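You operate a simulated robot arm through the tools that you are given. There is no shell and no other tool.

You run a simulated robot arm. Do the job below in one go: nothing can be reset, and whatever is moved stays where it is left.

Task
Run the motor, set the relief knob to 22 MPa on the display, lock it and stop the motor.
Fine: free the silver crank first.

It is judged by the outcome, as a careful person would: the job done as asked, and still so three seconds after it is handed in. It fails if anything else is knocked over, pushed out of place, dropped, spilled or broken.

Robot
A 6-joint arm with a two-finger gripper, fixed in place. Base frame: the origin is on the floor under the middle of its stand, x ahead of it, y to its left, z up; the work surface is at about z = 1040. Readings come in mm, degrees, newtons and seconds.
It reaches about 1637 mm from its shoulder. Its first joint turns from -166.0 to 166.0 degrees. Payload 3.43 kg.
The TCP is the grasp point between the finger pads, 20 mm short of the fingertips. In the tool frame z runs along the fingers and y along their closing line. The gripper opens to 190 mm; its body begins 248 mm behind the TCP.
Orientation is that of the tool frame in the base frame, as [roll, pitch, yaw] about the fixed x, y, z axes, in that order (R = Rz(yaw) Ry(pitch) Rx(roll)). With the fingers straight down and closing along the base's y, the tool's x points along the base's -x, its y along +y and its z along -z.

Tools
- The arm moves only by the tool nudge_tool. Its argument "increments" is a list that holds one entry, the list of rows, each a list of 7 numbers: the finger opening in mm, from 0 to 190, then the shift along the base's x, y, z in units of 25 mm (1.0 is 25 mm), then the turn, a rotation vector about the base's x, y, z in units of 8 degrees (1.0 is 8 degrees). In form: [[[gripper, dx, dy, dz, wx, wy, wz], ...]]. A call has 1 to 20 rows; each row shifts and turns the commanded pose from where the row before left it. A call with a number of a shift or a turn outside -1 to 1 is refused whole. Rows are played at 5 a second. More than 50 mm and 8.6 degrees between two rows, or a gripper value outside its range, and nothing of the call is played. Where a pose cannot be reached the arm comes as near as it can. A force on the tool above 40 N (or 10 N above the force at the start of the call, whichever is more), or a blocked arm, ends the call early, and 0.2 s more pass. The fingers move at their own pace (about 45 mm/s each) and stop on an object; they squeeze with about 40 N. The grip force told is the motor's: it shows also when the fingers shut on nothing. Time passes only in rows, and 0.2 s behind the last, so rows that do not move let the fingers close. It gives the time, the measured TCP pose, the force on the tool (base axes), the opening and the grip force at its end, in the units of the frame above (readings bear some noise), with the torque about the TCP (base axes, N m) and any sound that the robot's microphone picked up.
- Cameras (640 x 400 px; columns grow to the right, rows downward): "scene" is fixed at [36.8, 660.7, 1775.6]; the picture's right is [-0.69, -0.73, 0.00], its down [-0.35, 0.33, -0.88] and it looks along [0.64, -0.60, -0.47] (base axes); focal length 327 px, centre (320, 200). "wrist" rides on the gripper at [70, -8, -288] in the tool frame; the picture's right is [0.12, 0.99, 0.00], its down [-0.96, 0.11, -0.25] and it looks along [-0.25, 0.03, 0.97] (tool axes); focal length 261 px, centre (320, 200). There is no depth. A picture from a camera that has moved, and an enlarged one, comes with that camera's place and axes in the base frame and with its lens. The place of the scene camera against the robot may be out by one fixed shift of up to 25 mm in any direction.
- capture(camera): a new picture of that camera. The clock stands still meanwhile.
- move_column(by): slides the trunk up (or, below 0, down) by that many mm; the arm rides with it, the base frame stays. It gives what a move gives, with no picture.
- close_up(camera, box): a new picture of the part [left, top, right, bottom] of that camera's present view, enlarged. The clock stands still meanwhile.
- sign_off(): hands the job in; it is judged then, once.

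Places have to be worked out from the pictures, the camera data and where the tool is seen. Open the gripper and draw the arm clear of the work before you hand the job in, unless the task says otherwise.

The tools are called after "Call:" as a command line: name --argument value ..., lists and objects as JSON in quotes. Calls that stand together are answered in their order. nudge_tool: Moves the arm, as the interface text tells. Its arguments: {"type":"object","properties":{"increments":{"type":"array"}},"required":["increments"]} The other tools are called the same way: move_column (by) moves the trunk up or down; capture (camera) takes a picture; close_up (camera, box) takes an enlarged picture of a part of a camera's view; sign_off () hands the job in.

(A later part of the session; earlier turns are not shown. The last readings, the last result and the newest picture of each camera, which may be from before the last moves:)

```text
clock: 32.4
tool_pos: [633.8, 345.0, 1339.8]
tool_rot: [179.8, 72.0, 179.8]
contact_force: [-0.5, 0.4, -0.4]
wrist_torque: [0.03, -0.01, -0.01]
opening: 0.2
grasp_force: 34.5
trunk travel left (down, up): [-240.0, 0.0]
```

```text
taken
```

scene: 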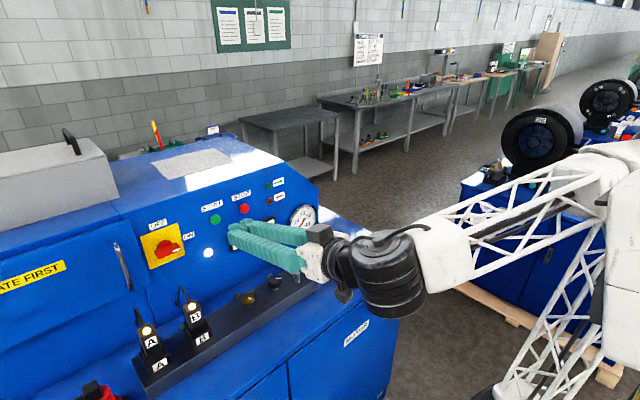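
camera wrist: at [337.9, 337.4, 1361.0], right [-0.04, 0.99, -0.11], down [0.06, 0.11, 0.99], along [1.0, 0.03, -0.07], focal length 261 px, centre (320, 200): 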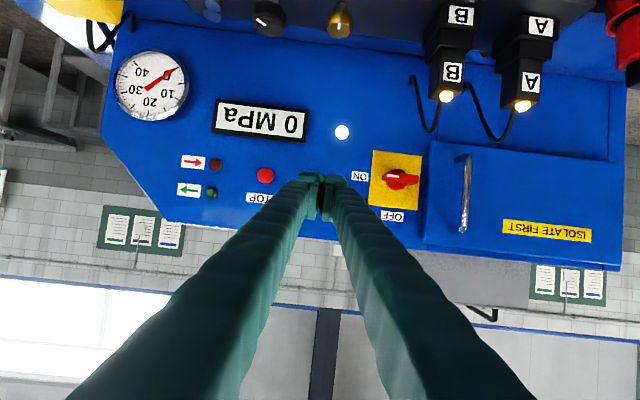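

STOP appears at (803, 250, 1297), consistent; START should be about (801, 342, 1293). I line up height and advance to just short of the button.

Call:
nudge_tool --increments '[[[0, 0, -0.06, -0.98, 0, 0, 0], [0, 0, -0.06, -0.98, 0, 0, 0], [0, 1, 0, 0, 0, 0, 0], [0, 1, 0, 0, 0, 0, 0], [0, 1, 0, 0, 0, 0, 0], [0, 1, 0, 0, 0, 0, 0], [0, 0.8, 0, 0, 0, 0, 0], [0, 0, 0, 0, 0, 0, 0]]]'

Call:
capture --camera "wrist"

Call:
close_up --camera "scene" --box '[160, 170, 320, 270]'

```text
clock: 34.2
tool_pos: [754.1, 340.7, 1290.3]
tool_rot: [180.0, 71.9, 179.8]
contact_force: [0.3, 0.0, -0.1]
wrist_torque: [0.0, 0.0, -0.02]
opening: 0.2
grasp_force: 34.4
trunk travel left (down, up): [-240.0, 0.0]
```

```text
taken
camera wrist: at [458.8, 334.0, 1312.6], right [-0.04, 0.99, -0.11], down [0.06, 0.11, 0.99], along [1.0, 0.03, -0.07], focal length 261 px, centre (320, 200)
```

wrist: 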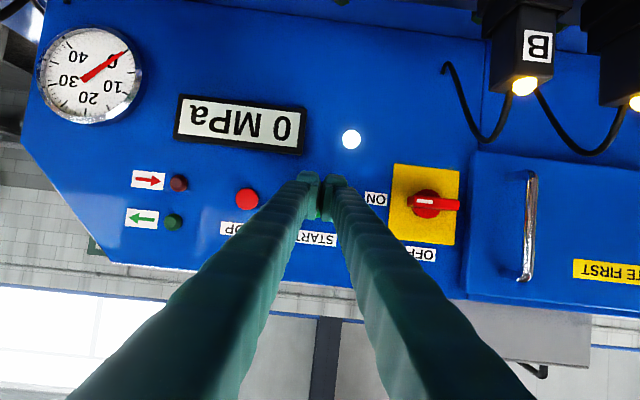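

```text
4.00 times, centred on (240, 220) of scene
camera zoom: at [36.8, 660.7, 1775.6], right [-0.69, -0.73, 0.0], down [-0.35, 0.33, -0.88], along [0.64, -0.6, -0.47], focal length 1307 px, centre (640, 120)
```

zoom: 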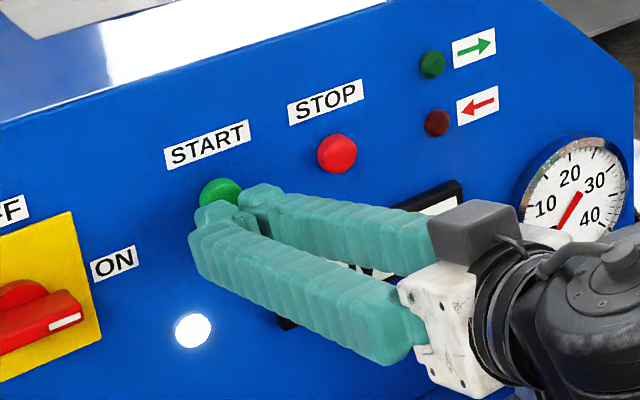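

The fingertips are aligned with the START button about 25 mm in front. I press forward in small steps and watch force, sound and display.

Call:
nudge_tool --increments '[[[0, 0.4, 0.04, 0.04, 0, 0, 0], [0, 0.4, 0, 0, 0, 0, 0], [0, 0.16, 0, 0, 0, 0, 0], [0, 0.16, 0, 0, 0, 0, 0]]]'

Call:
close_up --camera "scene" --box '[160, 170, 320, 270]'

```text
clock: 35.0
tool_pos: [773.6, 343.1, 1293.0]
tool_rot: [179.7, 72.0, 179.8]
contact_force: [-41.1, -0.4, 3.5]
wrist_torque: [0.12, -0.46, -0.02]
opening: 5.9
grasp_force: 34.4
trunk travel left (down, up): [-240.0, 0.0]
heard: click
stopped in row 4: the force on the tool passed its limit at 44 N (the readings are from after the stop); the commanded pose is now the measured one
```

```text
4.00 times, centred on (240, 220) of scene
camera zoom: at [36.8, 660.7, 1775.6], right [-0.69, -0.73, 0.0], down [-0.35, 0.33, -0.88], along [0.64, -0.6, -0.47], focal length 1307 px, centre (640, 120)
```

zoom: 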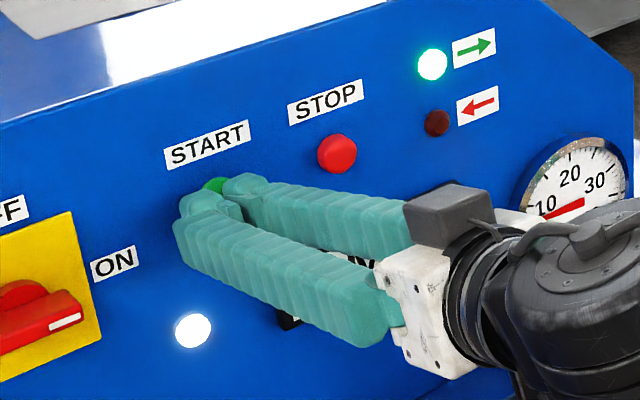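

Click heard: the green rotation lamp is on and the gauge has risen — the motor is running. I back straight off from the button.

Call:
nudge_tool --increments '[[[0, -0.6, 0, 0, 0, 0, 0], [0, -1, 0, 0, 0, 0, 0], [0, -1, 0, 0, 0, 0, 0], [0, -1, 0, 0, 0, 0, 0], [0, -1, 0, 0, 0, 0, 0], [0, -1, 0, 0, 0, 0, 0], [0, 0, 0, 0, 0, 0, 0]]]'

Call:
capture --camera "wrist"

Call:
close_up --camera "scene" --box '[160, 170, 352, 290]'

```text
clock: 36.6
tool_pos: [637.1, 337.9, 1289.6]
tool_rot: [179.9, 71.8, 179.8]
contact_force: [-0.4, 0.0, -0.5]
wrist_torque: [0.01, -0.04, -0.01]
opening: 0.0
grasp_force: 34.5
trunk travel left (down, up): [-240.0, 0.0]
```

```text
taken
camera wrist: at [340.5, 332.5, 1312.2], right [-0.03, 0.99, -0.11], down [0.07, 0.11, 0.99], along [1.0, 0.03, -0.07], focal length 261 px, centre (320, 200)
```

wrist: 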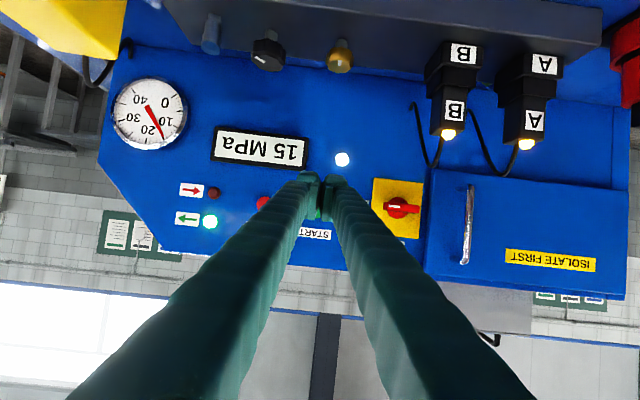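

```text
3.33 times, centred on (256, 230) of scene
camera zoom: at [36.8, 660.7, 1775.6], right [-0.69, -0.73, 0.0], down [-0.35, 0.33, -0.88], along [0.64, -0.6, -0.47], focal length 1089 px, centre (533, 100)
```

zoom: 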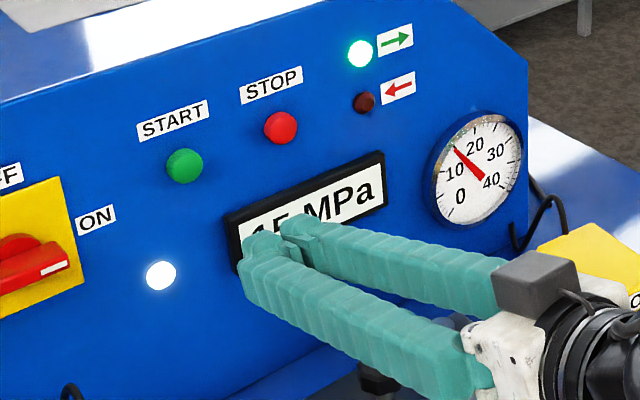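

The display reads 15 MPa with the motor running. I return the tool to pointing down, move over the black knob at (661, 256) and set yaw to 120°, which keeps the fingers clear of the crank peg and leaves clockwise range.

Call:
nudge_tool --increments '[[[54, 0.107, -0.364, 0.05, 0, 1, 0], [54, 0.107, -0.364, 0, 0, 1, 0], [54, 0.107, -0.364, 0, 0, 1, 0], [54, 0.107, -0.364, 0, 0, 1, 0], [54, 0.107, -0.364, 0, 0, 1, 0], [54, 0.107, -0.364, 0, 0, 1, 0], [54, 0.107, -0.364, 0, 0, 1, 0], [54, 0.107, -0.364, 0, 0, 1, 0], [54, 0.107, -0.364, 0, 0, 1, 0]]]'

Call:
nudge_tool --increments '[[[54, 0, 0, -0.3, 0, 0, -0.9375], [54, 0, 0, -0.3, 0, 0, -0.9375], [54, 0, 0, -0.3, 0, 0, -0.9375], [54, 0, 0, -0.3, 0, 0, -0.9375], [54, 0, 0, -0.3, 0, 0, -0.9375], [54, 0, 0, -0.3, 0, 0, -0.9375], [54, 0, 0, -0.3, 0, 0, -0.9375], [54, 0, 0, -0.3, 0, 0, -0.9375], [54, 0, 0, 0, 0, 0, 0]]]'

Call:
capture --camera "wrist"

Call:
close_up --camera "wrist" --box '[240, 130, 400, 230]'

Call:
capture --camera "scene"

```text
clock: 38.6
tool_pos: [660.9, 258.2, 1290.5]
tool_rot: [-179.9, -0.2, 179.9]
contact_force: [-1.0, 0.2, 0.1]
wrist_torque: [0.01, -0.34, -0.01]
opening: 54.1
grasp_force: 0.0
trunk travel left (down, up): [-240.0, 0.0]
```

```text
clock: 40.6
tool_pos: [660.6, 259.6, 1232.9]
tool_rot: [-179.9, -0.2, 119.8]
contact_force: [-0.2, -0.4, -0.4]
wrist_torque: [-0.01, -0.01, 0.02]
opening: 54.0
grasp_force: 0.2
trunk travel left (down, up): [-240.0, 0.0]
```

```text
taken
camera wrist: at [619.1, 317.0, 1519.5], right [0.8, 0.6, 0.0], down [0.58, -0.78, 0.24], along [0.14, -0.2, -0.97], focal length 261 px, centre (320, 200)
```

wrist: 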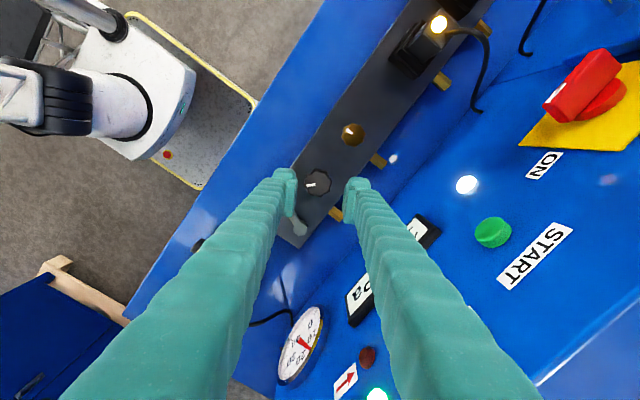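

```text
4.00 times, centred on (320, 180) of wrist
camera zoom: at [619.1, 317.0, 1519.5], right [0.8, 0.6, 0.0], down [0.58, -0.78, 0.24], along [0.14, -0.2, -0.97], focal length 1043 px, centre (320, 280)
```

zoom: 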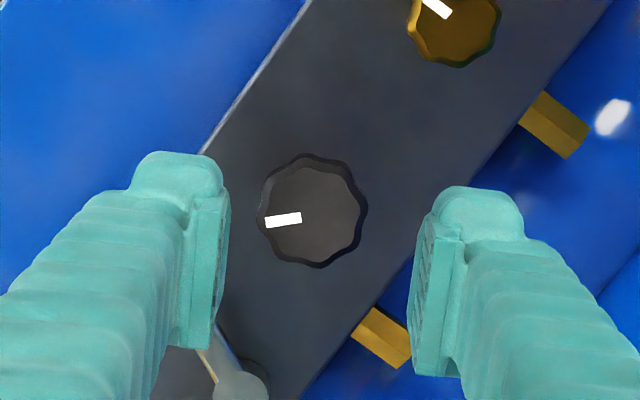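

```text
taken
```

scene: 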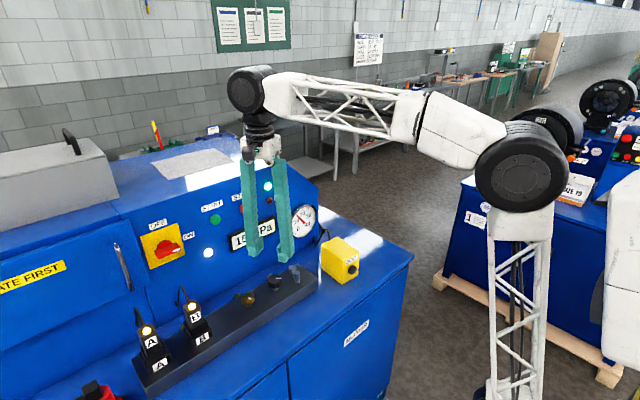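

Knob centre is at about (660, 255.5). I correct by ~4 mm in y and descend with the fingers straddling the black knob.

Call:
nudge_tool --increments '[[[54, -0.02, -0.164, -0.95, 0, 0, 0], [54, 0, 0, -0.95, 0, 0, 0], [54, 0, 0, -0.95, 0, 0, 0], [54, 0, 0, -0.95, 0, 0, 0], [54, 0, 0, -0.6, 0, 0, 0], [54, 0, 0, 0, 0, 0, 0]]]'

Call:
close_up --camera "wrist" --box '[240, 130, 400, 230]'

Call:
close_up --camera "scene" --box '[208, 210, 336, 290]'

```text
clock: 42.0
tool_pos: [659.5, 254.2, 1121.8]
tool_rot: [-179.9, -0.2, 119.9]
contact_force: [0.3, 1.0, -0.2]
wrist_torque: [0.0, 0.0, -0.01]
opening: 54.3
grasp_force: 0.0
trunk travel left (down, up): [-240.0, 0.0]
```

```text
4.00 times, centred on (320, 180) of wrist
camera zoom: at [617.5, 311.8, 1408.4], right [0.8, 0.6, 0.0], down [0.58, -0.78, 0.24], along [0.14, -0.2, -0.97], focal length 1043 px, centre (320, 280)
```

zoom: 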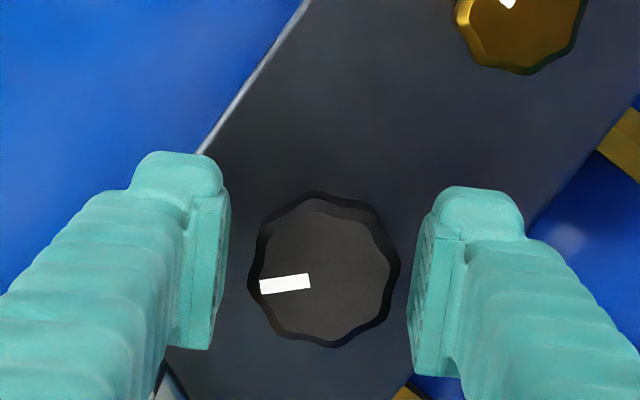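

```text
5.00 times, centred on (272, 250) of scene
camera zoom: at [36.8, 660.7, 1775.6], right [-0.69, -0.73, 0.0], down [-0.35, 0.33, -0.88], along [0.64, -0.6, -0.47], focal length 1634 px, centre (560, -50)
```

zoom: 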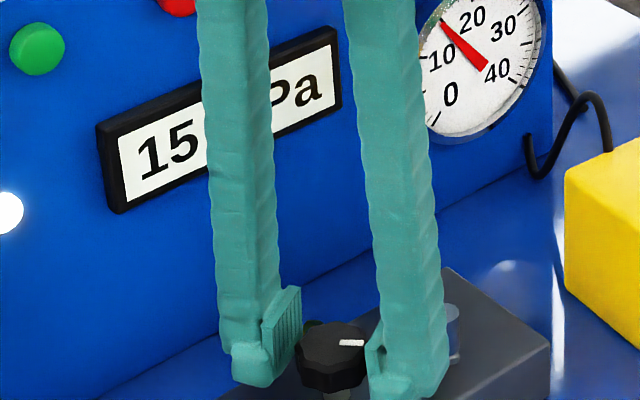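

The knob is centred between the pads and the scene camera can read "15". I go 7 mm lower and close on the knob.

Call:
nudge_tool --increments '[[[54, 0, 0.02, -0.28, 0, 0, 0], [44, 0, 0, 0, 0, 0, 0], [36, 0, 0, 0, 0, 0, 0], [36, 0, 0, 0, 0, 0, 0]]]'

Call:
close_up --camera "scene" --box '[208, 210, 336, 290]'

Call:
close_up --camera "wrist" --box '[240, 130, 400, 230]'

```text
clock: 43.0
tool_pos: [660.2, 255.9, 1114.4]
tool_rot: [-179.8, -0.2, 119.9]
contact_force: [6.6, 3.1, -0.7]
wrist_torque: [0.02, -0.08, 0.03]
opening: 40.0
grasp_force: 41.8
trunk travel left (down, up): [-240.0, 0.0]
```

```text
5.00 times, centred on (272, 250) of scene
camera zoom: at [36.8, 660.7, 1775.6], right [-0.69, -0.73, 0.0], down [-0.35, 0.33, -0.88], along [0.64, -0.6, -0.47], focal length 1634 px, centre (560, -50)
```

zoom: 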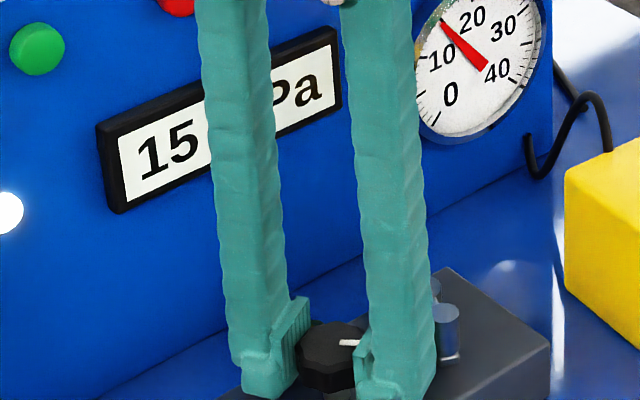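

```text
4.00 times, centred on (320, 180) of wrist
camera zoom: at [618.1, 313.0, 1402.2], right [0.8, 0.6, 0.0], down [0.58, -0.78, 0.24], along [0.14, -0.2, -0.97], focal length 1043 px, centre (320, 280)
```

zoom: 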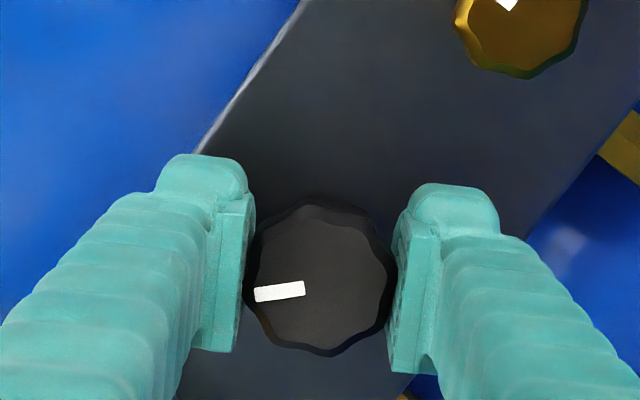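

Knob gripped at 40 mm. I turn it 8° clockwise and read the display.

Call:
nudge_tool --increments '[[[36, 0, 0, 0, 0, 0, -0.5], [36, 0, 0, 0, 0, 0, -0.5], [36, 0, 0, 0, 0, 0, 0]]]'

Call:
close_up --camera "scene" --box '[208, 210, 336, 290]'

Call:
close_up --camera "wrist" --box '[240, 130, 400, 230]'

```text
clock: 43.8
tool_pos: [660.4, 256.1, 1115.8]
tool_rot: [-179.9, -0.2, 111.9]
contact_force: [10.0, 3.0, 11.0]
wrist_torque: [-0.06, -0.12, 0.01]
opening: 39.7
grasp_force: 45.5
trunk travel left (down, up): [-240.0, 0.0]
```

```text
5.00 times, centred on (272, 250) of scene
camera zoom: at [36.8, 660.7, 1775.6], right [-0.69, -0.73, 0.0], down [-0.35, 0.33, -0.88], along [0.64, -0.6, -0.47], focal length 1634 px, centre (560, -50)
```

zoom: 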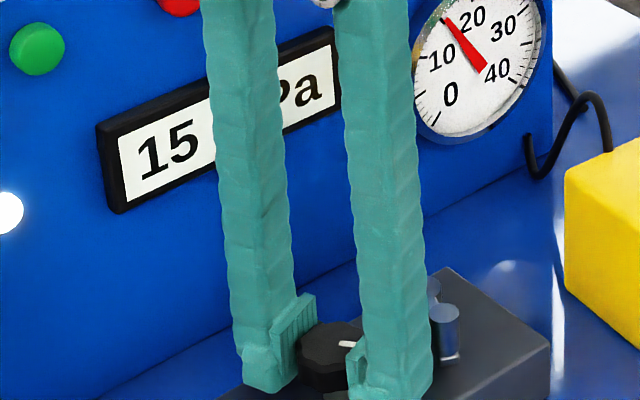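

```text
4.00 times, centred on (320, 180) of wrist
camera zoom: at [626.2, 318.2, 1402.2], right [0.88, 0.48, 0.0], down [0.47, -0.85, 0.24], along [0.12, -0.21, -0.97], focal length 1043 px, centre (320, 280)
```

zoom: 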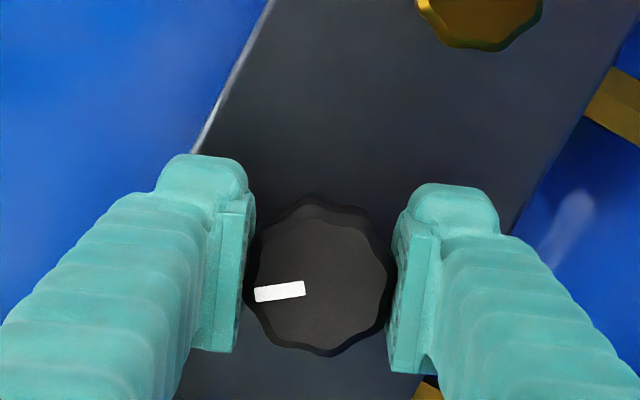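

The knob turns freely with the tool (unlocked), display still 15, needle maybe slightly up. I turn a further 12° clockwise.

Call:
nudge_tool --increments '[[[36, 0, 0, 0, 0, 0, -0.5], [36, 0, 0, 0, 0, 0, -0.5], [36, 0, 0, 0, 0, 0, -0.5], [36, 0, 0, 0, 0, 0, 0]]]'

Call:
close_up --camera "scene" --box '[208, 210, 336, 290]'

```text
clock: 44.8
tool_pos: [658.9, 255.7, 1114.1]
tool_rot: [-179.8, -0.2, 99.8]
contact_force: [17.7, 2.0, 22.6]
wrist_torque: [-0.06, -0.24, 0.03]
opening: 39.6
grasp_force: 45.1
trunk travel left (down, up): [-240.0, 0.0]
```

```text
5.00 times, centred on (272, 250) of scene
camera zoom: at [36.8, 660.7, 1775.6], right [-0.69, -0.73, 0.0], down [-0.35, 0.33, -0.88], along [0.64, -0.6, -0.47], focal length 1634 px, centre (560, -50)
```

zoom: 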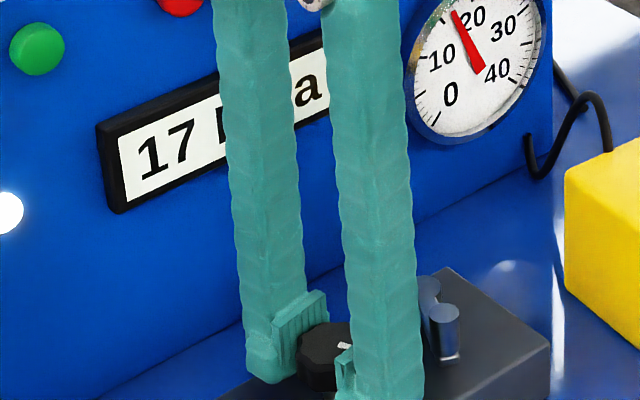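

Now 17 MPa after 20°, so clockwise raises it by roughly 1 MPa per 8–10°. I ease the side and vertical load slightly and turn another 16°.

Call:
nudge_tool --increments '[[[36, 0.03, 0, 0.03, 0, 0, 0], [36, 0, 0, 0, 0, 0, -0.5], [36, 0, 0, 0, 0, 0, -0.5], [36, 0, 0, 0, 0, 0, -0.5], [36, 0, 0, 0, 0, 0, -0.5], [36, 0, 0, 0, 0, 0, 0]]]'

Call:
close_up --camera "scene" --box '[208, 210, 336, 290]'

```text
clock: 46.2
tool_pos: [659.8, 255.9, 1114.5]
tool_rot: [180.0, -0.2, 83.8]
contact_force: [7.1, -0.6, 14.7]
wrist_torque: [-0.11, -0.01, -0.01]
opening: 39.7
grasp_force: 44.6
trunk travel left (down, up): [-240.0, 0.0]
```

```text
5.00 times, centred on (272, 250) of scene
camera zoom: at [36.8, 660.7, 1775.6], right [-0.69, -0.73, 0.0], down [-0.35, 0.33, -0.88], along [0.64, -0.6, -0.47], focal length 1634 px, centre (560, -50)
```

zoom: 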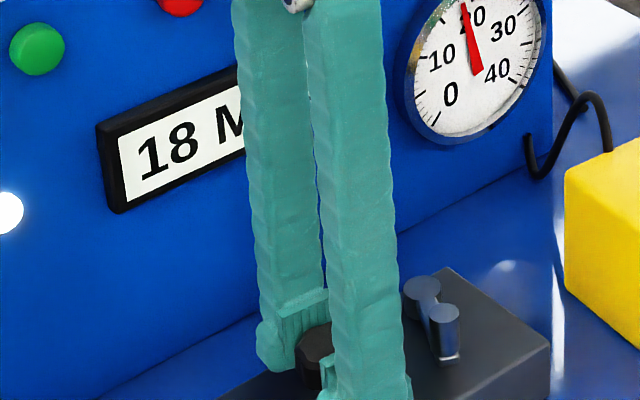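

18 MPa after 36°, about 0.1 MPa per degree. I turn another 16° and hold briefly for the display to settle.

Call:
nudge_tool --increments '[[[36, 0, 0, 0.02, 0, 0, -0.5], [36, 0, 0, 0, 0, 0, -0.5], [36, 0, 0, 0, 0, 0, -0.5], [36, 0, 0, 0, 0, 0, -0.5], [36, 0, 0, 0, 0, 0, 0], [36, 0, 0, 0, 0, 0, 0]]]'

Call:
close_up --camera "scene" --box '[208, 210, 336, 290]'

Call:
close_up --camera "wrist" --box '[240, 130, 400, 230]'

```text
clock: 47.6
tool_pos: [660.0, 254.7, 1114.1]
tool_rot: [-179.7, -0.1, 67.8]
contact_force: [1.7, -1.3, -17.4]
wrist_torque: [-0.02, -0.03, -0.03]
opening: 39.6
grasp_force: 45.3
trunk travel left (down, up): [-240.0, 0.0]
```

```text
5.00 times, centred on (272, 250) of scene
camera zoom: at [36.8, 660.7, 1775.6], right [-0.69, -0.73, 0.0], down [-0.35, 0.33, -0.88], along [0.64, -0.6, -0.47], focal length 1634 px, centre (560, -50)
```

zoom: 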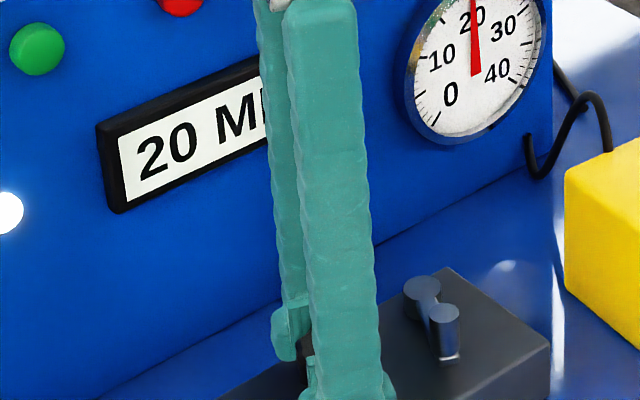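

```text
4.00 times, centred on (320, 180) of wrist
camera zoom: at [679.8, 324.2, 1402.0], right [0.96, -0.26, 0.0], down [-0.26, -0.94, 0.25], along [-0.07, -0.24, -0.97], focal length 1043 px, centre (320, 280)
```

zoom: 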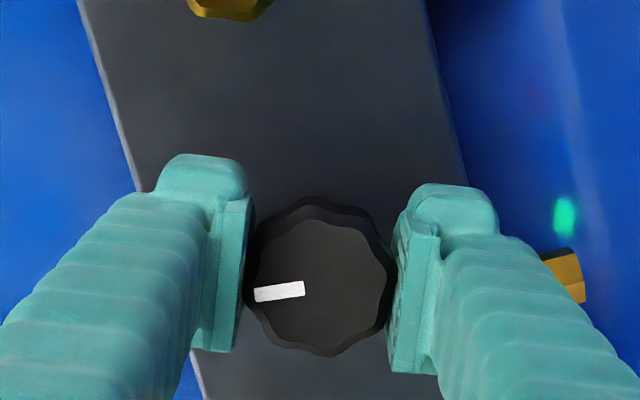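

20 MPa after 52°. I turn 8° more, then go in smaller steps.

Call:
nudge_tool --increments '[[[36, 0, 0, -0.02, 0, 0, -0.5], [36, 0, 0, 0, 0, 0, -0.5], [36, 0, 0, 0, 0, 0, 0], [36, 0, 0, 0, 0, 0, 0]]]'

Call:
close_up --camera "scene" --box '[208, 210, 336, 290]'

```text
clock: 48.6
tool_pos: [660.9, 255.1, 1114.5]
tool_rot: [-179.7, -0.1, 59.8]
contact_force: [-2.7, -6.8, -17.8]
wrist_torque: [-0.11, 0.02, 0.04]
opening: 39.6
grasp_force: 44.8
trunk travel left (down, up): [-240.0, 0.0]
```

```text
5.00 times, centred on (272, 250) of scene
camera zoom: at [36.8, 660.7, 1775.6], right [-0.69, -0.73, 0.0], down [-0.35, 0.33, -0.88], along [0.64, -0.6, -0.47], focal length 1634 px, centre (560, -50)
```

zoom: 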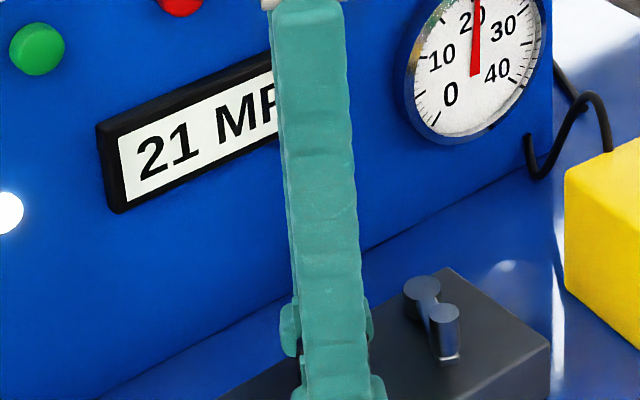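

21 MPa now. I step 3° at a time to find where the display changes to 22.

Call:
nudge_tool --increments '[[[36, 0, 0, -0.02, 0, 0, -0.375], [36, 0, 0, 0, 0, 0, 0], [36, 0, 0, 0, 0, 0, 0]]]'

Call:
close_up --camera "scene" --box '[208, 210, 336, 290]'

Call:
nudge_tool --increments '[[[36, 0, 0, 0, 0, 0, -0.25], [36, 0, 0, 0, 0, 0, 0], [36, 0, 0, 0, 0, 0, 0]]]'

Call:
close_up --camera "scene" --box '[208, 210, 336, 290]'

```text
clock: 49.4
tool_pos: [660.9, 255.3, 1115.1]
tool_rot: [-179.9, -0.1, 56.9]
contact_force: [-4.3, -7.9, -8.3]
wrist_torque: [-0.15, 0.07, 0.04]
opening: 39.8
grasp_force: 45.1
trunk travel left (down, up): [-240.0, 0.0]
```

```text
5.00 times, centred on (272, 250) of scene
camera zoom: at [36.8, 660.7, 1775.6], right [-0.69, -0.73, 0.0], down [-0.35, 0.33, -0.88], along [0.64, -0.6, -0.47], focal length 1634 px, centre (560, -50)
```

zoom: 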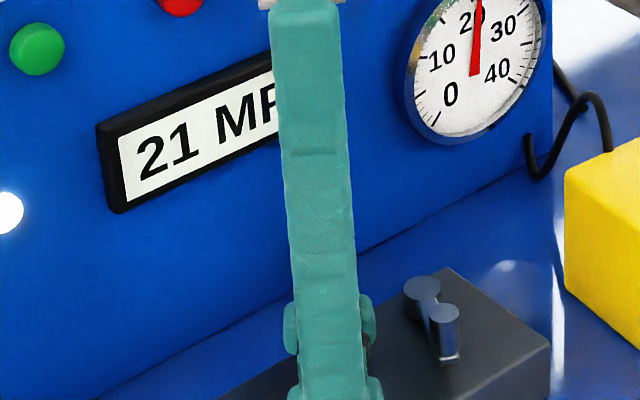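

```text
clock: 50.2
tool_pos: [660.8, 256.0, 1115.1]
tool_rot: [180.0, -0.1, 55.0]
contact_force: [-8.5, -8.5, 1.3]
wrist_torque: [-0.1, 0.15, 0.02]
opening: 39.9
grasp_force: 44.9
trunk travel left (down, up): [-240.0, 0.0]
```

```text
5.00 times, centred on (272, 250) of scene
camera zoom: at [36.8, 660.7, 1775.6], right [-0.69, -0.73, 0.0], down [-0.35, 0.33, -0.88], along [0.64, -0.6, -0.47], focal length 1634 px, centre (560, -50)
```

zoom: 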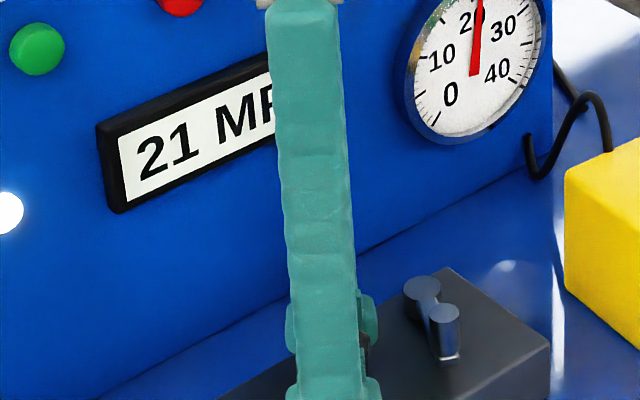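

Still 21 at 65° turned. Two more degrees at a time.

Call:
nudge_tool --increments '[[[36, 0, 0, 0, 0, 0, -0.25], [36, 0, 0, 0, 0, 0, 0], [36, 0, 0, 0, 0, 0, 0]]]'

Call:
close_up --camera "scene" --box '[208, 210, 336, 290]'

Call:
nudge_tool --increments '[[[36, 0, 0, 0, 0, 0, -0.25], [36, 0, 0, 0, 0, 0, 0], [36, 0, 0, 0, 0, 0, 0]]]'

Call:
close_up --camera "scene" --box '[208, 210, 336, 290]'

```text
clock: 51.0
tool_pos: [660.0, 255.8, 1115.6]
tool_rot: [-180.0, -0.2, 52.9]
contact_force: [-4.3, -6.2, 10.9]
wrist_torque: [-0.06, 0.03, -0.01]
opening: 39.4
grasp_force: 44.9
trunk travel left (down, up): [-240.0, 0.0]
```

```text
5.00 times, centred on (272, 250) of scene
camera zoom: at [36.8, 660.7, 1775.6], right [-0.69, -0.73, 0.0], down [-0.35, 0.33, -0.88], along [0.64, -0.6, -0.47], focal length 1634 px, centre (560, -50)
```

zoom: 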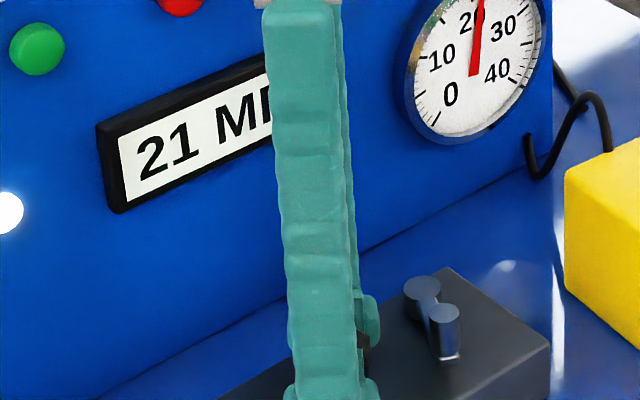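

```text
clock: 51.8
tool_pos: [660.9, 255.9, 1114.5]
tool_rot: [-180.0, -0.2, 50.9]
contact_force: [0.8, -3.1, 9.9]
wrist_torque: [0.02, -0.06, 0.01]
opening: 39.7
grasp_force: 44.8
trunk travel left (down, up): [-240.0, 0.0]
```

```text
5.00 times, centred on (272, 250) of scene
camera zoom: at [36.8, 660.7, 1775.6], right [-0.69, -0.73, 0.0], down [-0.35, 0.33, -0.88], along [0.64, -0.6, -0.47], focal length 1634 px, centre (560, -50)
```

zoom: 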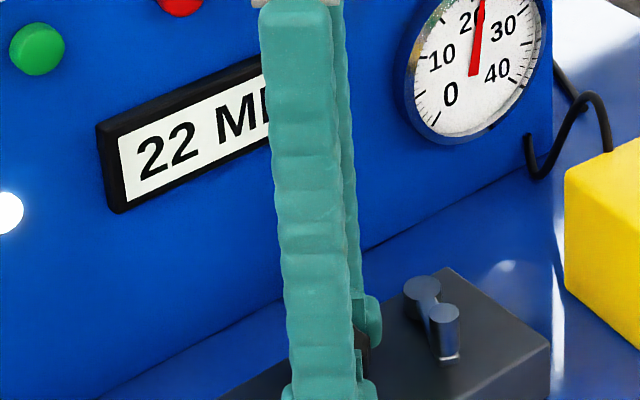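

It just changed to 22 (at ~68–69° turned; 1 MPa spans about 10°). I turn 3° more to sit well inside the 22 band, then check.

Call:
nudge_tool --increments '[[[36, 0, 0, 0.01, 0, 0, -0.375], [36, 0, 0, 0, 0, 0, 0], [36, 0, 0, 0, 0, 0, 0], [36, 0, 0, 0, 0, 0, 0]]]'

Call:
close_up --camera "scene" --box '[208, 210, 336, 290]'

```text
clock: 52.8
tool_pos: [661.0, 255.0, 1114.8]
tool_rot: [-179.9, -0.3, 48.0]
contact_force: [3.3, -4.7, 3.1]
wrist_torque: [-0.04, -0.03, 0.0]
opening: 39.8
grasp_force: 44.5
trunk travel left (down, up): [-240.0, 0.0]
```

```text
5.00 times, centred on (272, 250) of scene
camera zoom: at [36.8, 660.7, 1775.6], right [-0.69, -0.73, 0.0], down [-0.35, 0.33, -0.88], along [0.64, -0.6, -0.47], focal length 1634 px, centre (560, -50)
```

zoom: 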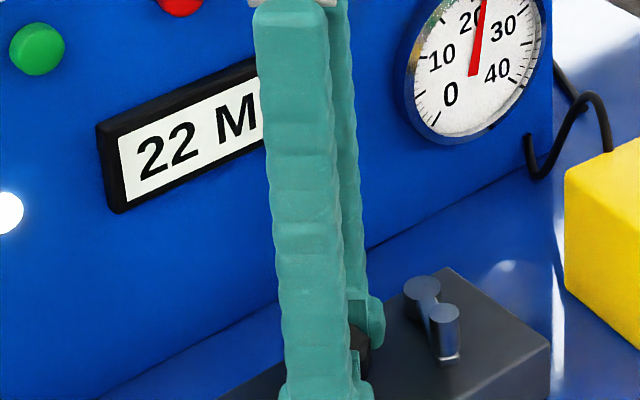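

The display holds 22. I open the fingers to release the knob and lift straight up, then check it stays at 22.

Call:
nudge_tool --increments '[[[46, 0, 0, 0, 0, 0, 0], [54, 0, 0, 0, 0, 0, 0], [56, 0, 0, 0, 0, 0, 0], [56, 0, 0, 0.6, 0, 0, 0], [56, 0, 0, 1, 0, 0, 0], [56, 0, 0, 1, 0, 0, 0], [56, 0, 0, 1, 0, 0, 0]]]'

Call:
close_up --camera "scene" --box '[208, 190, 368, 290]'

Call:
capture --camera "wrist"

Call:
close_up --camera "wrist" --box '[240, 130, 400, 230]'

```text
clock: 54.4
tool_pos: [658.9, 256.2, 1204.7]
tool_rot: [-179.9, -0.3, 47.9]
contact_force: [-0.2, -0.4, -0.1]
wrist_torque: [-0.01, 0.0, 0.0]
opening: 56.1
grasp_force: 0.1
trunk travel left (down, up): [-240.0, 0.0]
```

```text
4.00 times, centred on (288, 240) of scene
camera zoom: at [36.8, 660.7, 1775.6], right [-0.69, -0.73, 0.0], down [-0.35, 0.33, -0.88], along [0.64, -0.6, -0.47], focal length 1307 px, centre (448, 40)
```

zoom: 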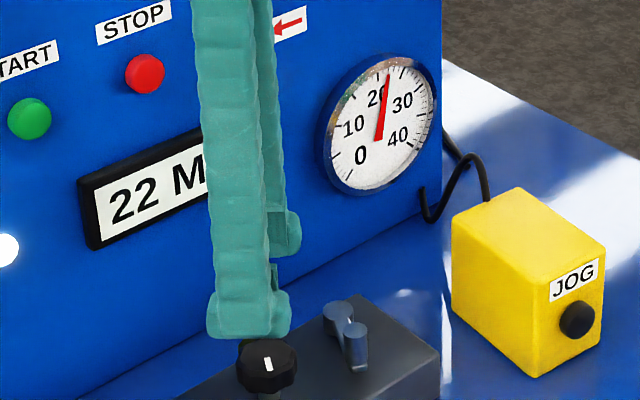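

```text
taken
camera wrist: at [701.2, 314.5, 1493.1], right [0.82, -0.58, 0.0], down [-0.56, -0.79, 0.24], along [-0.14, -0.2, -0.97], focal length 261 px, centre (320, 200)
```

wrist: 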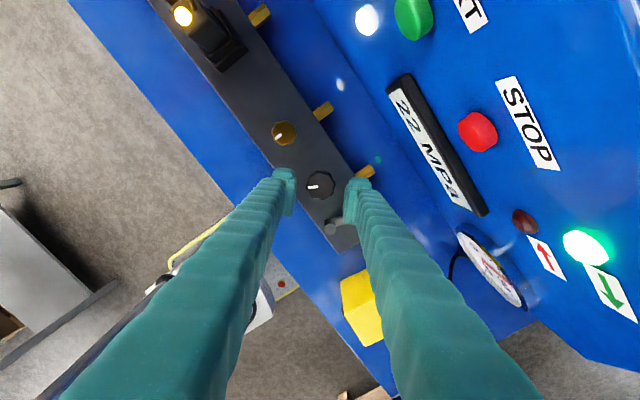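

```text
4.00 times, centred on (320, 180) of wrist
camera zoom: at [701.2, 314.5, 1493.1], right [0.82, -0.58, 0.0], down [-0.56, -0.79, 0.24], along [-0.14, -0.2, -0.97], focal length 1043 px, centre (320, 280)
```

zoom: 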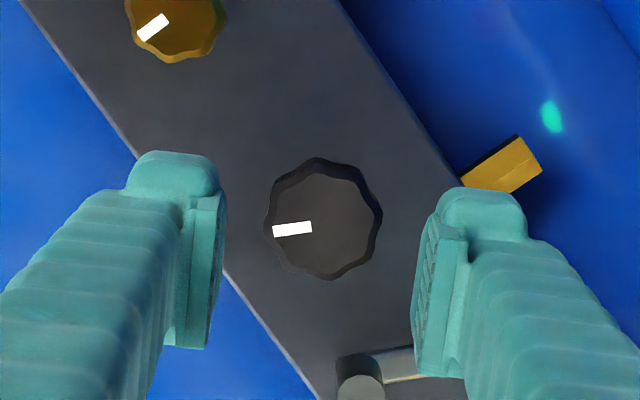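

Knob released, display still 22 MPa. Now the lock: I turn the tool to yaw ≈190° and move over the crank's peg at about (633, 196) to swing it back counter-clockwise.

Call:
nudge_tool --increments '[[[40, -0.0576, -0.134, 0, 0, 0, 0.986], [40, -0.0576, -0.134, 0, 0, 0, 0.986], [40, -0.0576, -0.134, 0, 0, 0, 0.986], [40, -0.0576, -0.134, 0, 0, 0, 0.986], [40, -0.0576, -0.134, 0, 0, 0, 0.986], [40, -0.0576, -0.134, 0, 0, 0, 0.986], [40, -0.0576, -0.134, 0, 0, 0, 0.986], [40, -0.0576, -0.134, 0, 0, 0, 0.986], [40, -0.0576, -0.134, 0, 0, 0, 0.986], [40, -0.0576, -0.134, 0, 0, 0, 0.986], [40, -0.0576, -0.134, 0, 0, 0, 0.986], [40, -0.0576, -0.134, 0, 0, 0, 0.986], [40, -0.0576, -0.134, 0, 0, 0, 0.986], [40, -0.0576, -0.134, 0, 0, 0, 0.986], [40, -0.0576, -0.134, 0, 0, 0, 0.986], [40, -0.0576, -0.134, 0, 0, 0, 0.986], [30, -0.0576, -0.134, 0, 0, 0, 0.986], [24, -0.0576, -0.134, 0, 0, 0, 0.986], [24, 0, 0, 0, 0, 0, 0]]]'

Call:
capture --camera "wrist"

Call:
close_up --camera "wrist" --box '[240, 130, 400, 230]'

Call:
close_up --camera "scene" --box '[208, 190, 368, 290]'

```text
clock: 58.4
tool_pos: [635.3, 194.5, 1203.6]
tool_rot: [-179.9, -0.3, -169.9]
contact_force: [-0.4, -0.8, 0.0]
wrist_torque: [-0.02, -0.01, 0.01]
opening: 23.6
grasp_force: 0.0
trunk travel left (down, up): [-240.0, 0.0]
```

```text
taken
camera wrist: at [568.6, 176.2, 1491.7], right [-0.29, 0.96, 0.0], down [0.93, 0.28, 0.24], along [0.23, 0.07, -0.97], focal length 261 px, centre (320, 200)
```

wrist: 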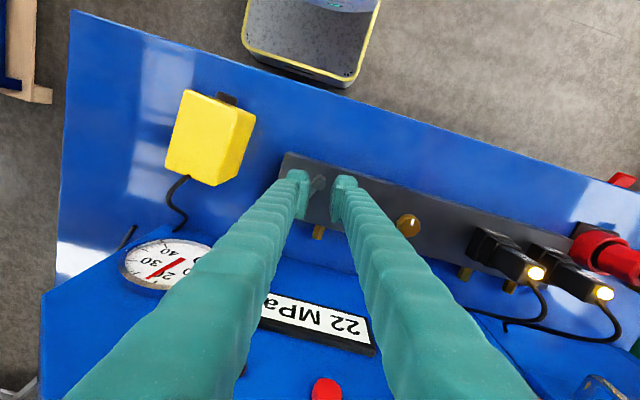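

```text
4.00 times, centred on (320, 180) of wrist
camera zoom: at [568.6, 176.2, 1491.7], right [-0.29, 0.96, 0.0], down [0.93, 0.28, 0.24], along [0.23, 0.07, -0.97], focal length 1043 px, centre (320, 280)
```

zoom: 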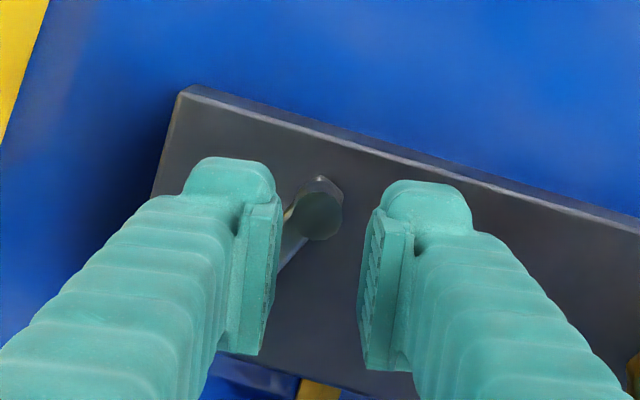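

```text
4.00 times, centred on (288, 240) of scene
camera zoom: at [36.8, 660.7, 1775.6], right [-0.69, -0.73, 0.0], down [-0.35, 0.33, -0.88], along [0.64, -0.6, -0.47], focal length 1307 px, centre (448, 40)
```

zoom: 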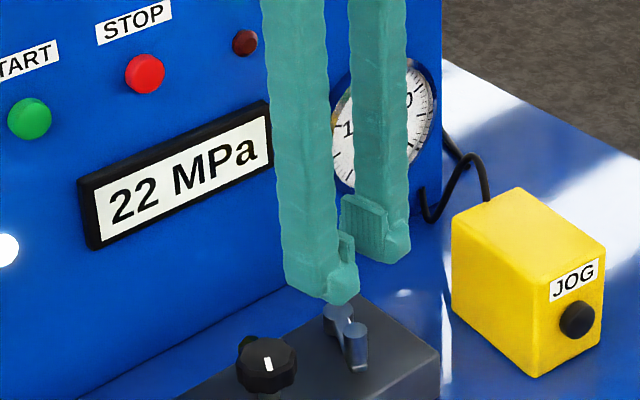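

The peg is at (632.6, 195.4). I correct 3 mm and descend with a narrow opening (25 mm) so the knob-side finger clears the black knob, then close on the peg.

Call:
nudge_tool --increments '[[[25, -0.108, 0.04, -0.8, 0, 0, 0], [25, 0, 0, -0.8, 0, 0, 0], [25, 0, 0, -0.4, 0, 0, 0], [25, 0, 0, 0, 0, 0, 0]]]'

Call:
close_up --camera "wrist" --box '[240, 130, 400, 230]'

Call:
close_up --camera "scene" --box '[208, 190, 368, 290]'

```text
clock: 59.4
tool_pos: [633.1, 195.8, 1155.2]
tool_rot: [-179.9, -0.3, -170.1]
contact_force: [-0.4, -0.4, 0.4]
wrist_torque: [-0.01, 0.01, 0.01]
opening: 25.0
grasp_force: 0.2
trunk travel left (down, up): [-240.0, 0.0]
```

```text
4.00 times, centred on (320, 180) of wrist
camera zoom: at [565.6, 177.1, 1442.5], right [-0.29, 0.96, 0.0], down [0.93, 0.28, 0.24], along [0.23, 0.07, -0.97], focal length 1043 px, centre (320, 280)
```

zoom: 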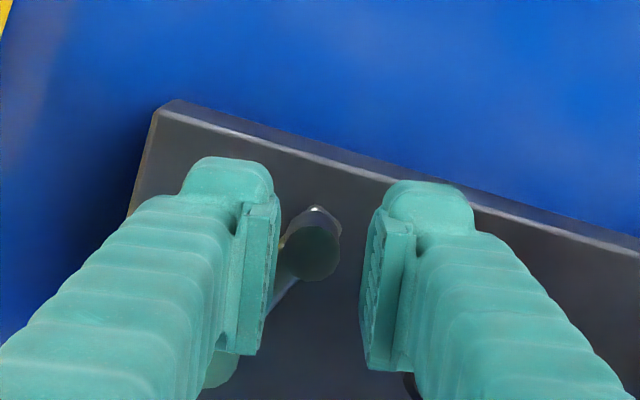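

```text
4.00 times, centred on (288, 240) of scene
camera zoom: at [36.8, 660.7, 1775.6], right [-0.69, -0.73, 0.0], down [-0.35, 0.33, -0.88], along [0.64, -0.6, -0.47], focal length 1307 px, centre (448, 40)
```

zoom: 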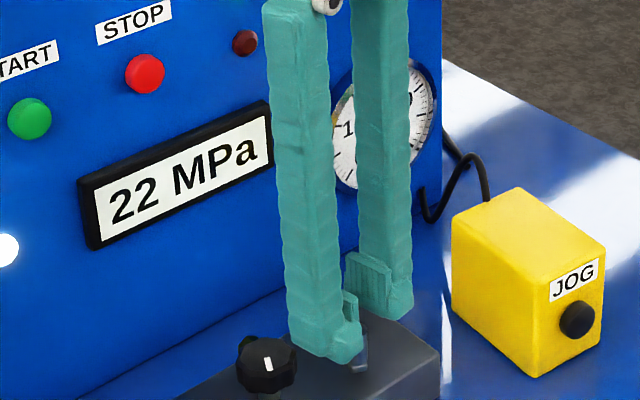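

Peg is well between the pads. I lower to z≈1126.5 (tips just above the crank arm) and close.

Call:
nudge_tool --increments '[[[25, 0, -0.03, -0.8, 0, 0, 0], [25, 0, 0, -0.34, 0, 0, 0], [20, 0, 0, 0, 0, 0, 0], [10, 0, 0, 0, 0, 0, 0], [10, 0, 0, 0, 0, 0, 0]]]'

Call:
close_up --camera "wrist" --box '[240, 130, 400, 230]'

Call:
close_up --camera "scene" --box '[208, 190, 368, 290]'

```text
clock: 60.6
tool_pos: [631.0, 193.2, 1126.0]
tool_rot: [-179.9, -0.2, -170.1]
contact_force: [0.8, -13.4, -3.6]
wrist_torque: [-0.11, 0.02, -0.08]
opening: 16.4
grasp_force: 44.2
trunk travel left (down, up): [-240.0, 0.0]
```

```text
4.00 times, centred on (320, 180) of wrist
camera zoom: at [565.1, 174.9, 1413.5], right [-0.29, 0.96, 0.0], down [0.93, 0.28, 0.24], along [0.23, 0.07, -0.97], focal length 1043 px, centre (320, 280)
```

zoom: 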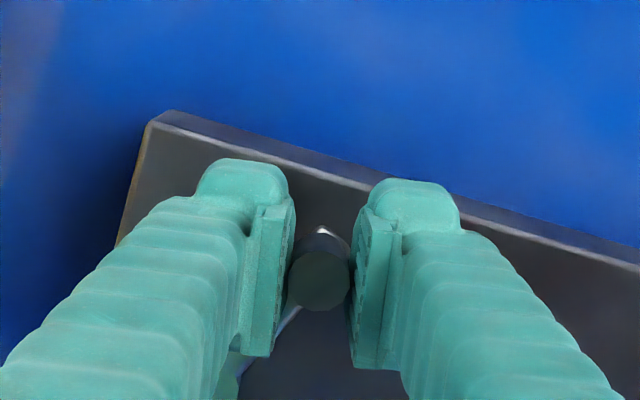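

```text
4.00 times, centred on (288, 240) of scene
camera zoom: at [36.8, 660.7, 1775.6], right [-0.69, -0.73, 0.0], down [-0.35, 0.33, -0.88], along [0.64, -0.6, -0.47], focal length 1307 px, centre (448, 40)
```

zoom: 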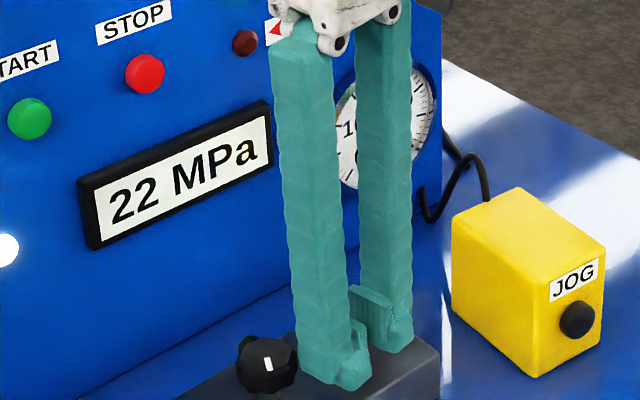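

Peg gripped (16.4 mm). I swing it back counter-clockwise, 24° first, turning the tool partly along.

Call:
nudge_tool --increments '[[[10, -0.055, -0.15, 0, 0, 0, 0.25], [10, -0.044, -0.154, 0, 0, 0, 0.25], [10, -0.033, -0.156, 0, 0, 0, 0.25], [10, -0.022, -0.158, 0, 0, 0, 0.25], [10, -0.011, -0.159, 0, 0, 0, 0.25], [10, 0, -0.16, 0, 0, 0, 0.25], [10, 0, 0, 0, 0, 0, 0]]]'

Call:
close_up --camera "wrist" --box '[240, 130, 400, 230]'

```text
clock: 62.2
tool_pos: [626.2, 171.0, 1126.5]
tool_rot: [-179.8, -0.3, -158.1]
contact_force: [-26.4, 2.7, -7.1]
wrist_torque: [-0.06, 0.28, 0.09]
opening: 16.4
grasp_force: 44.9
trunk travel left (down, up): [-240.0, 0.0]
```

```text
4.00 times, centred on (320, 180) of wrist
camera zoom: at [565.7, 138.7, 1413.6], right [-0.48, 0.88, 0.0], down [0.85, 0.47, 0.24], along [0.21, 0.12, -0.97], focal length 1043 px, centre (320, 280)
```

zoom: 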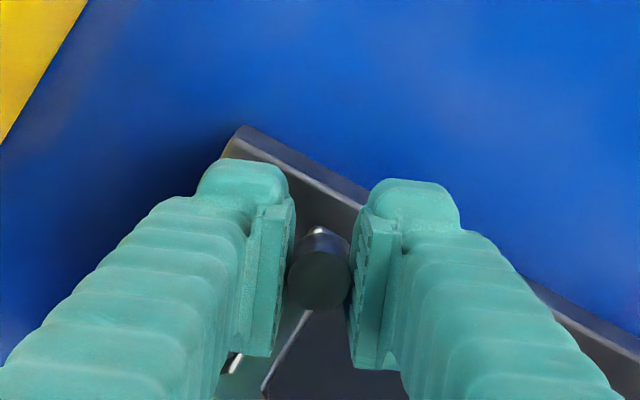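

The arc is going fine but the tool is pulling slightly inward (26 N radial), so I shift ~1.3 mm outward and continue counter-clockwise.

Call:
nudge_tool --increments '[[[10, -0.05, 0, 0, 0, 0, 0], [10, 0.011, -0.159, 0, 0, 0, 0.25], [10, 0.022, -0.158, 0, 0, 0, 0.25], [10, 0.033, -0.156, 0, 0, 0, 0.25], [10, 0.044, -0.154, 0, 0, 0, 0.25], [10, 0, 0, 0, 0, 0, 0]]]'

```text
clock: 63.6
tool_pos: [630.2, 155.0, 1126.0]
tool_rot: [-180.0, -0.2, -150.1]
contact_force: [-19.0, -0.4, -11.7]
wrist_torque: [-0.04, 0.14, 0.23]
opening: 16.6
grasp_force: 44.9
trunk travel left (down, up): [-240.0, 0.0]
```

Peg at (630.2, 155), about 40° of the way back. A small outward correction, then I continue.

Call:
nudge_tool --increments '[[[10, -0.035, -0.01, -0.01, 0, 0, 0], [10, 0.055, -0.15, 0, 0, 0, 0.25], [10, 0.065, -0.146, 0, 0, 0, 0.25], [10, 0.075, -0.141, 0, 0, 0, 0.25], [10, 0.085, -0.136, 0, 0, 0, 0.25], [10, 0, 0, 0, 0, 0, 0]]]'

Call:
close_up --camera "wrist" --box '[240, 130, 400, 230]'

Call:
close_up --camera "scene" --box '[208, 190, 368, 290]'

```text
clock: 65.0
tool_pos: [636.7, 142.0, 1125.6]
tool_rot: [-179.8, -0.2, -142.1]
contact_force: [-13.0, 0.7, -1.3]
wrist_torque: [-0.08, 0.2, 0.34]
opening: 16.3
grasp_force: 45.1
trunk travel left (down, up): [-240.0, 0.0]
```

```text
4.00 times, centred on (320, 180) of wrist
camera zoom: at [586.4, 93.2, 1413.7], right [-0.7, 0.71, 0.0], down [0.69, 0.68, 0.24], along [0.18, 0.17, -0.97], focal length 1043 px, centre (320, 280)
```

zoom: 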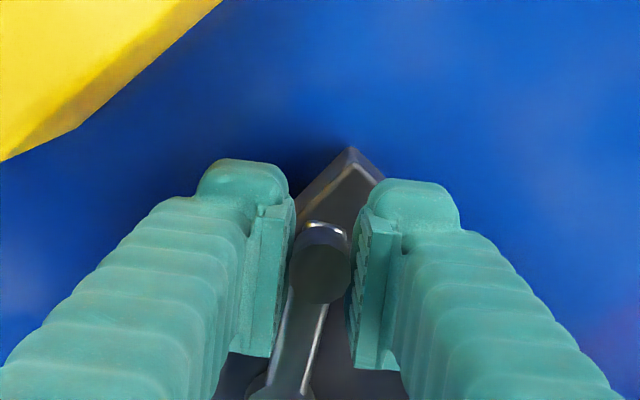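

```text
4.00 times, centred on (288, 240) of scene
camera zoom: at [36.8, 660.7, 1775.6], right [-0.69, -0.73, 0.0], down [-0.35, 0.33, -0.88], along [0.64, -0.6, -0.47], focal length 1307 px, centre (448, 40)
```

zoom: 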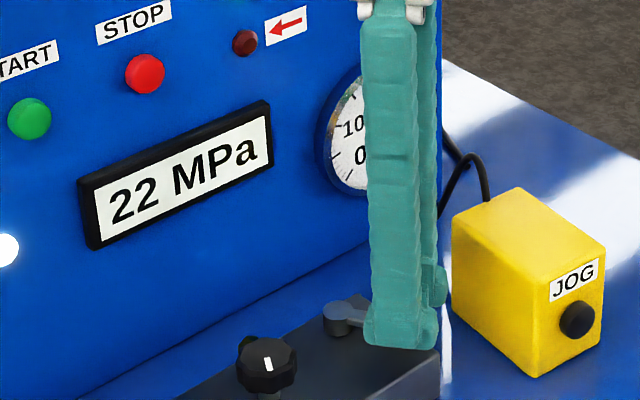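

Peg at (636.7, 142), display still 22. I continue to the original stop near (644, 131).

Call:
nudge_tool --increments '[[[10, 0.084, -0.132, 0, 0, 0, 0.25], [10, 0.102, -0.122, 0, 0, 0, 0.25], [10, 0.111, -0.115, 0, 0, 0, 0.25], [10, 0, 0, 0, 0, 0, 0]]]'

Call:
close_up --camera "scene" --box '[208, 190, 368, 290]'

```text
clock: 66.0
tool_pos: [643.5, 132.6, 1126.3]
tool_rot: [-179.7, -0.1, -136.0]
contact_force: [-4.4, 2.2, 17.2]
wrist_torque: [-0.05, 0.1, 0.21]
opening: 16.5
grasp_force: 45.3
trunk travel left (down, up): [-240.0, 0.0]
```

```text
4.00 times, centred on (288, 240) of scene
camera zoom: at [36.8, 660.7, 1775.6], right [-0.69, -0.73, 0.0], down [-0.35, 0.33, -0.88], along [0.64, -0.6, -0.47], focal length 1307 px, centre (448, 40)
```

zoom: 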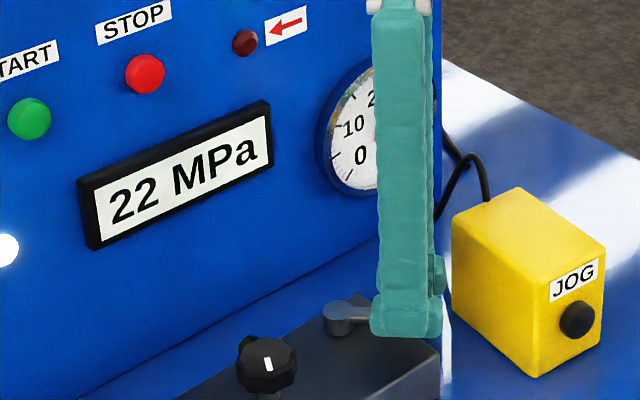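

Almost at the original position. I press gently onward until it meets the stop firmly.

Call:
nudge_tool --increments '[[[10, 0.06, -0.057, 0, 0, 0, 0.1], [10, 0.06, -0.057, 0, 0, 0, 0.1], [10, 0.06, -0.057, 0, 0, 0, 0.1], [10, 0, 0, 0, 0, 0, 0]]]'

```text
clock: 67.0
tool_pos: [646.8, 129.8, 1126.8]
tool_rot: [-180.0, -0.2, -133.6]
contact_force: [-23.0, 30.8, 4.5]
wrist_torque: [0.3, 0.16, 0.14]
opening: 16.5
grasp_force: 45.2
trunk travel left (down, up): [-240.0, 0.0]
```

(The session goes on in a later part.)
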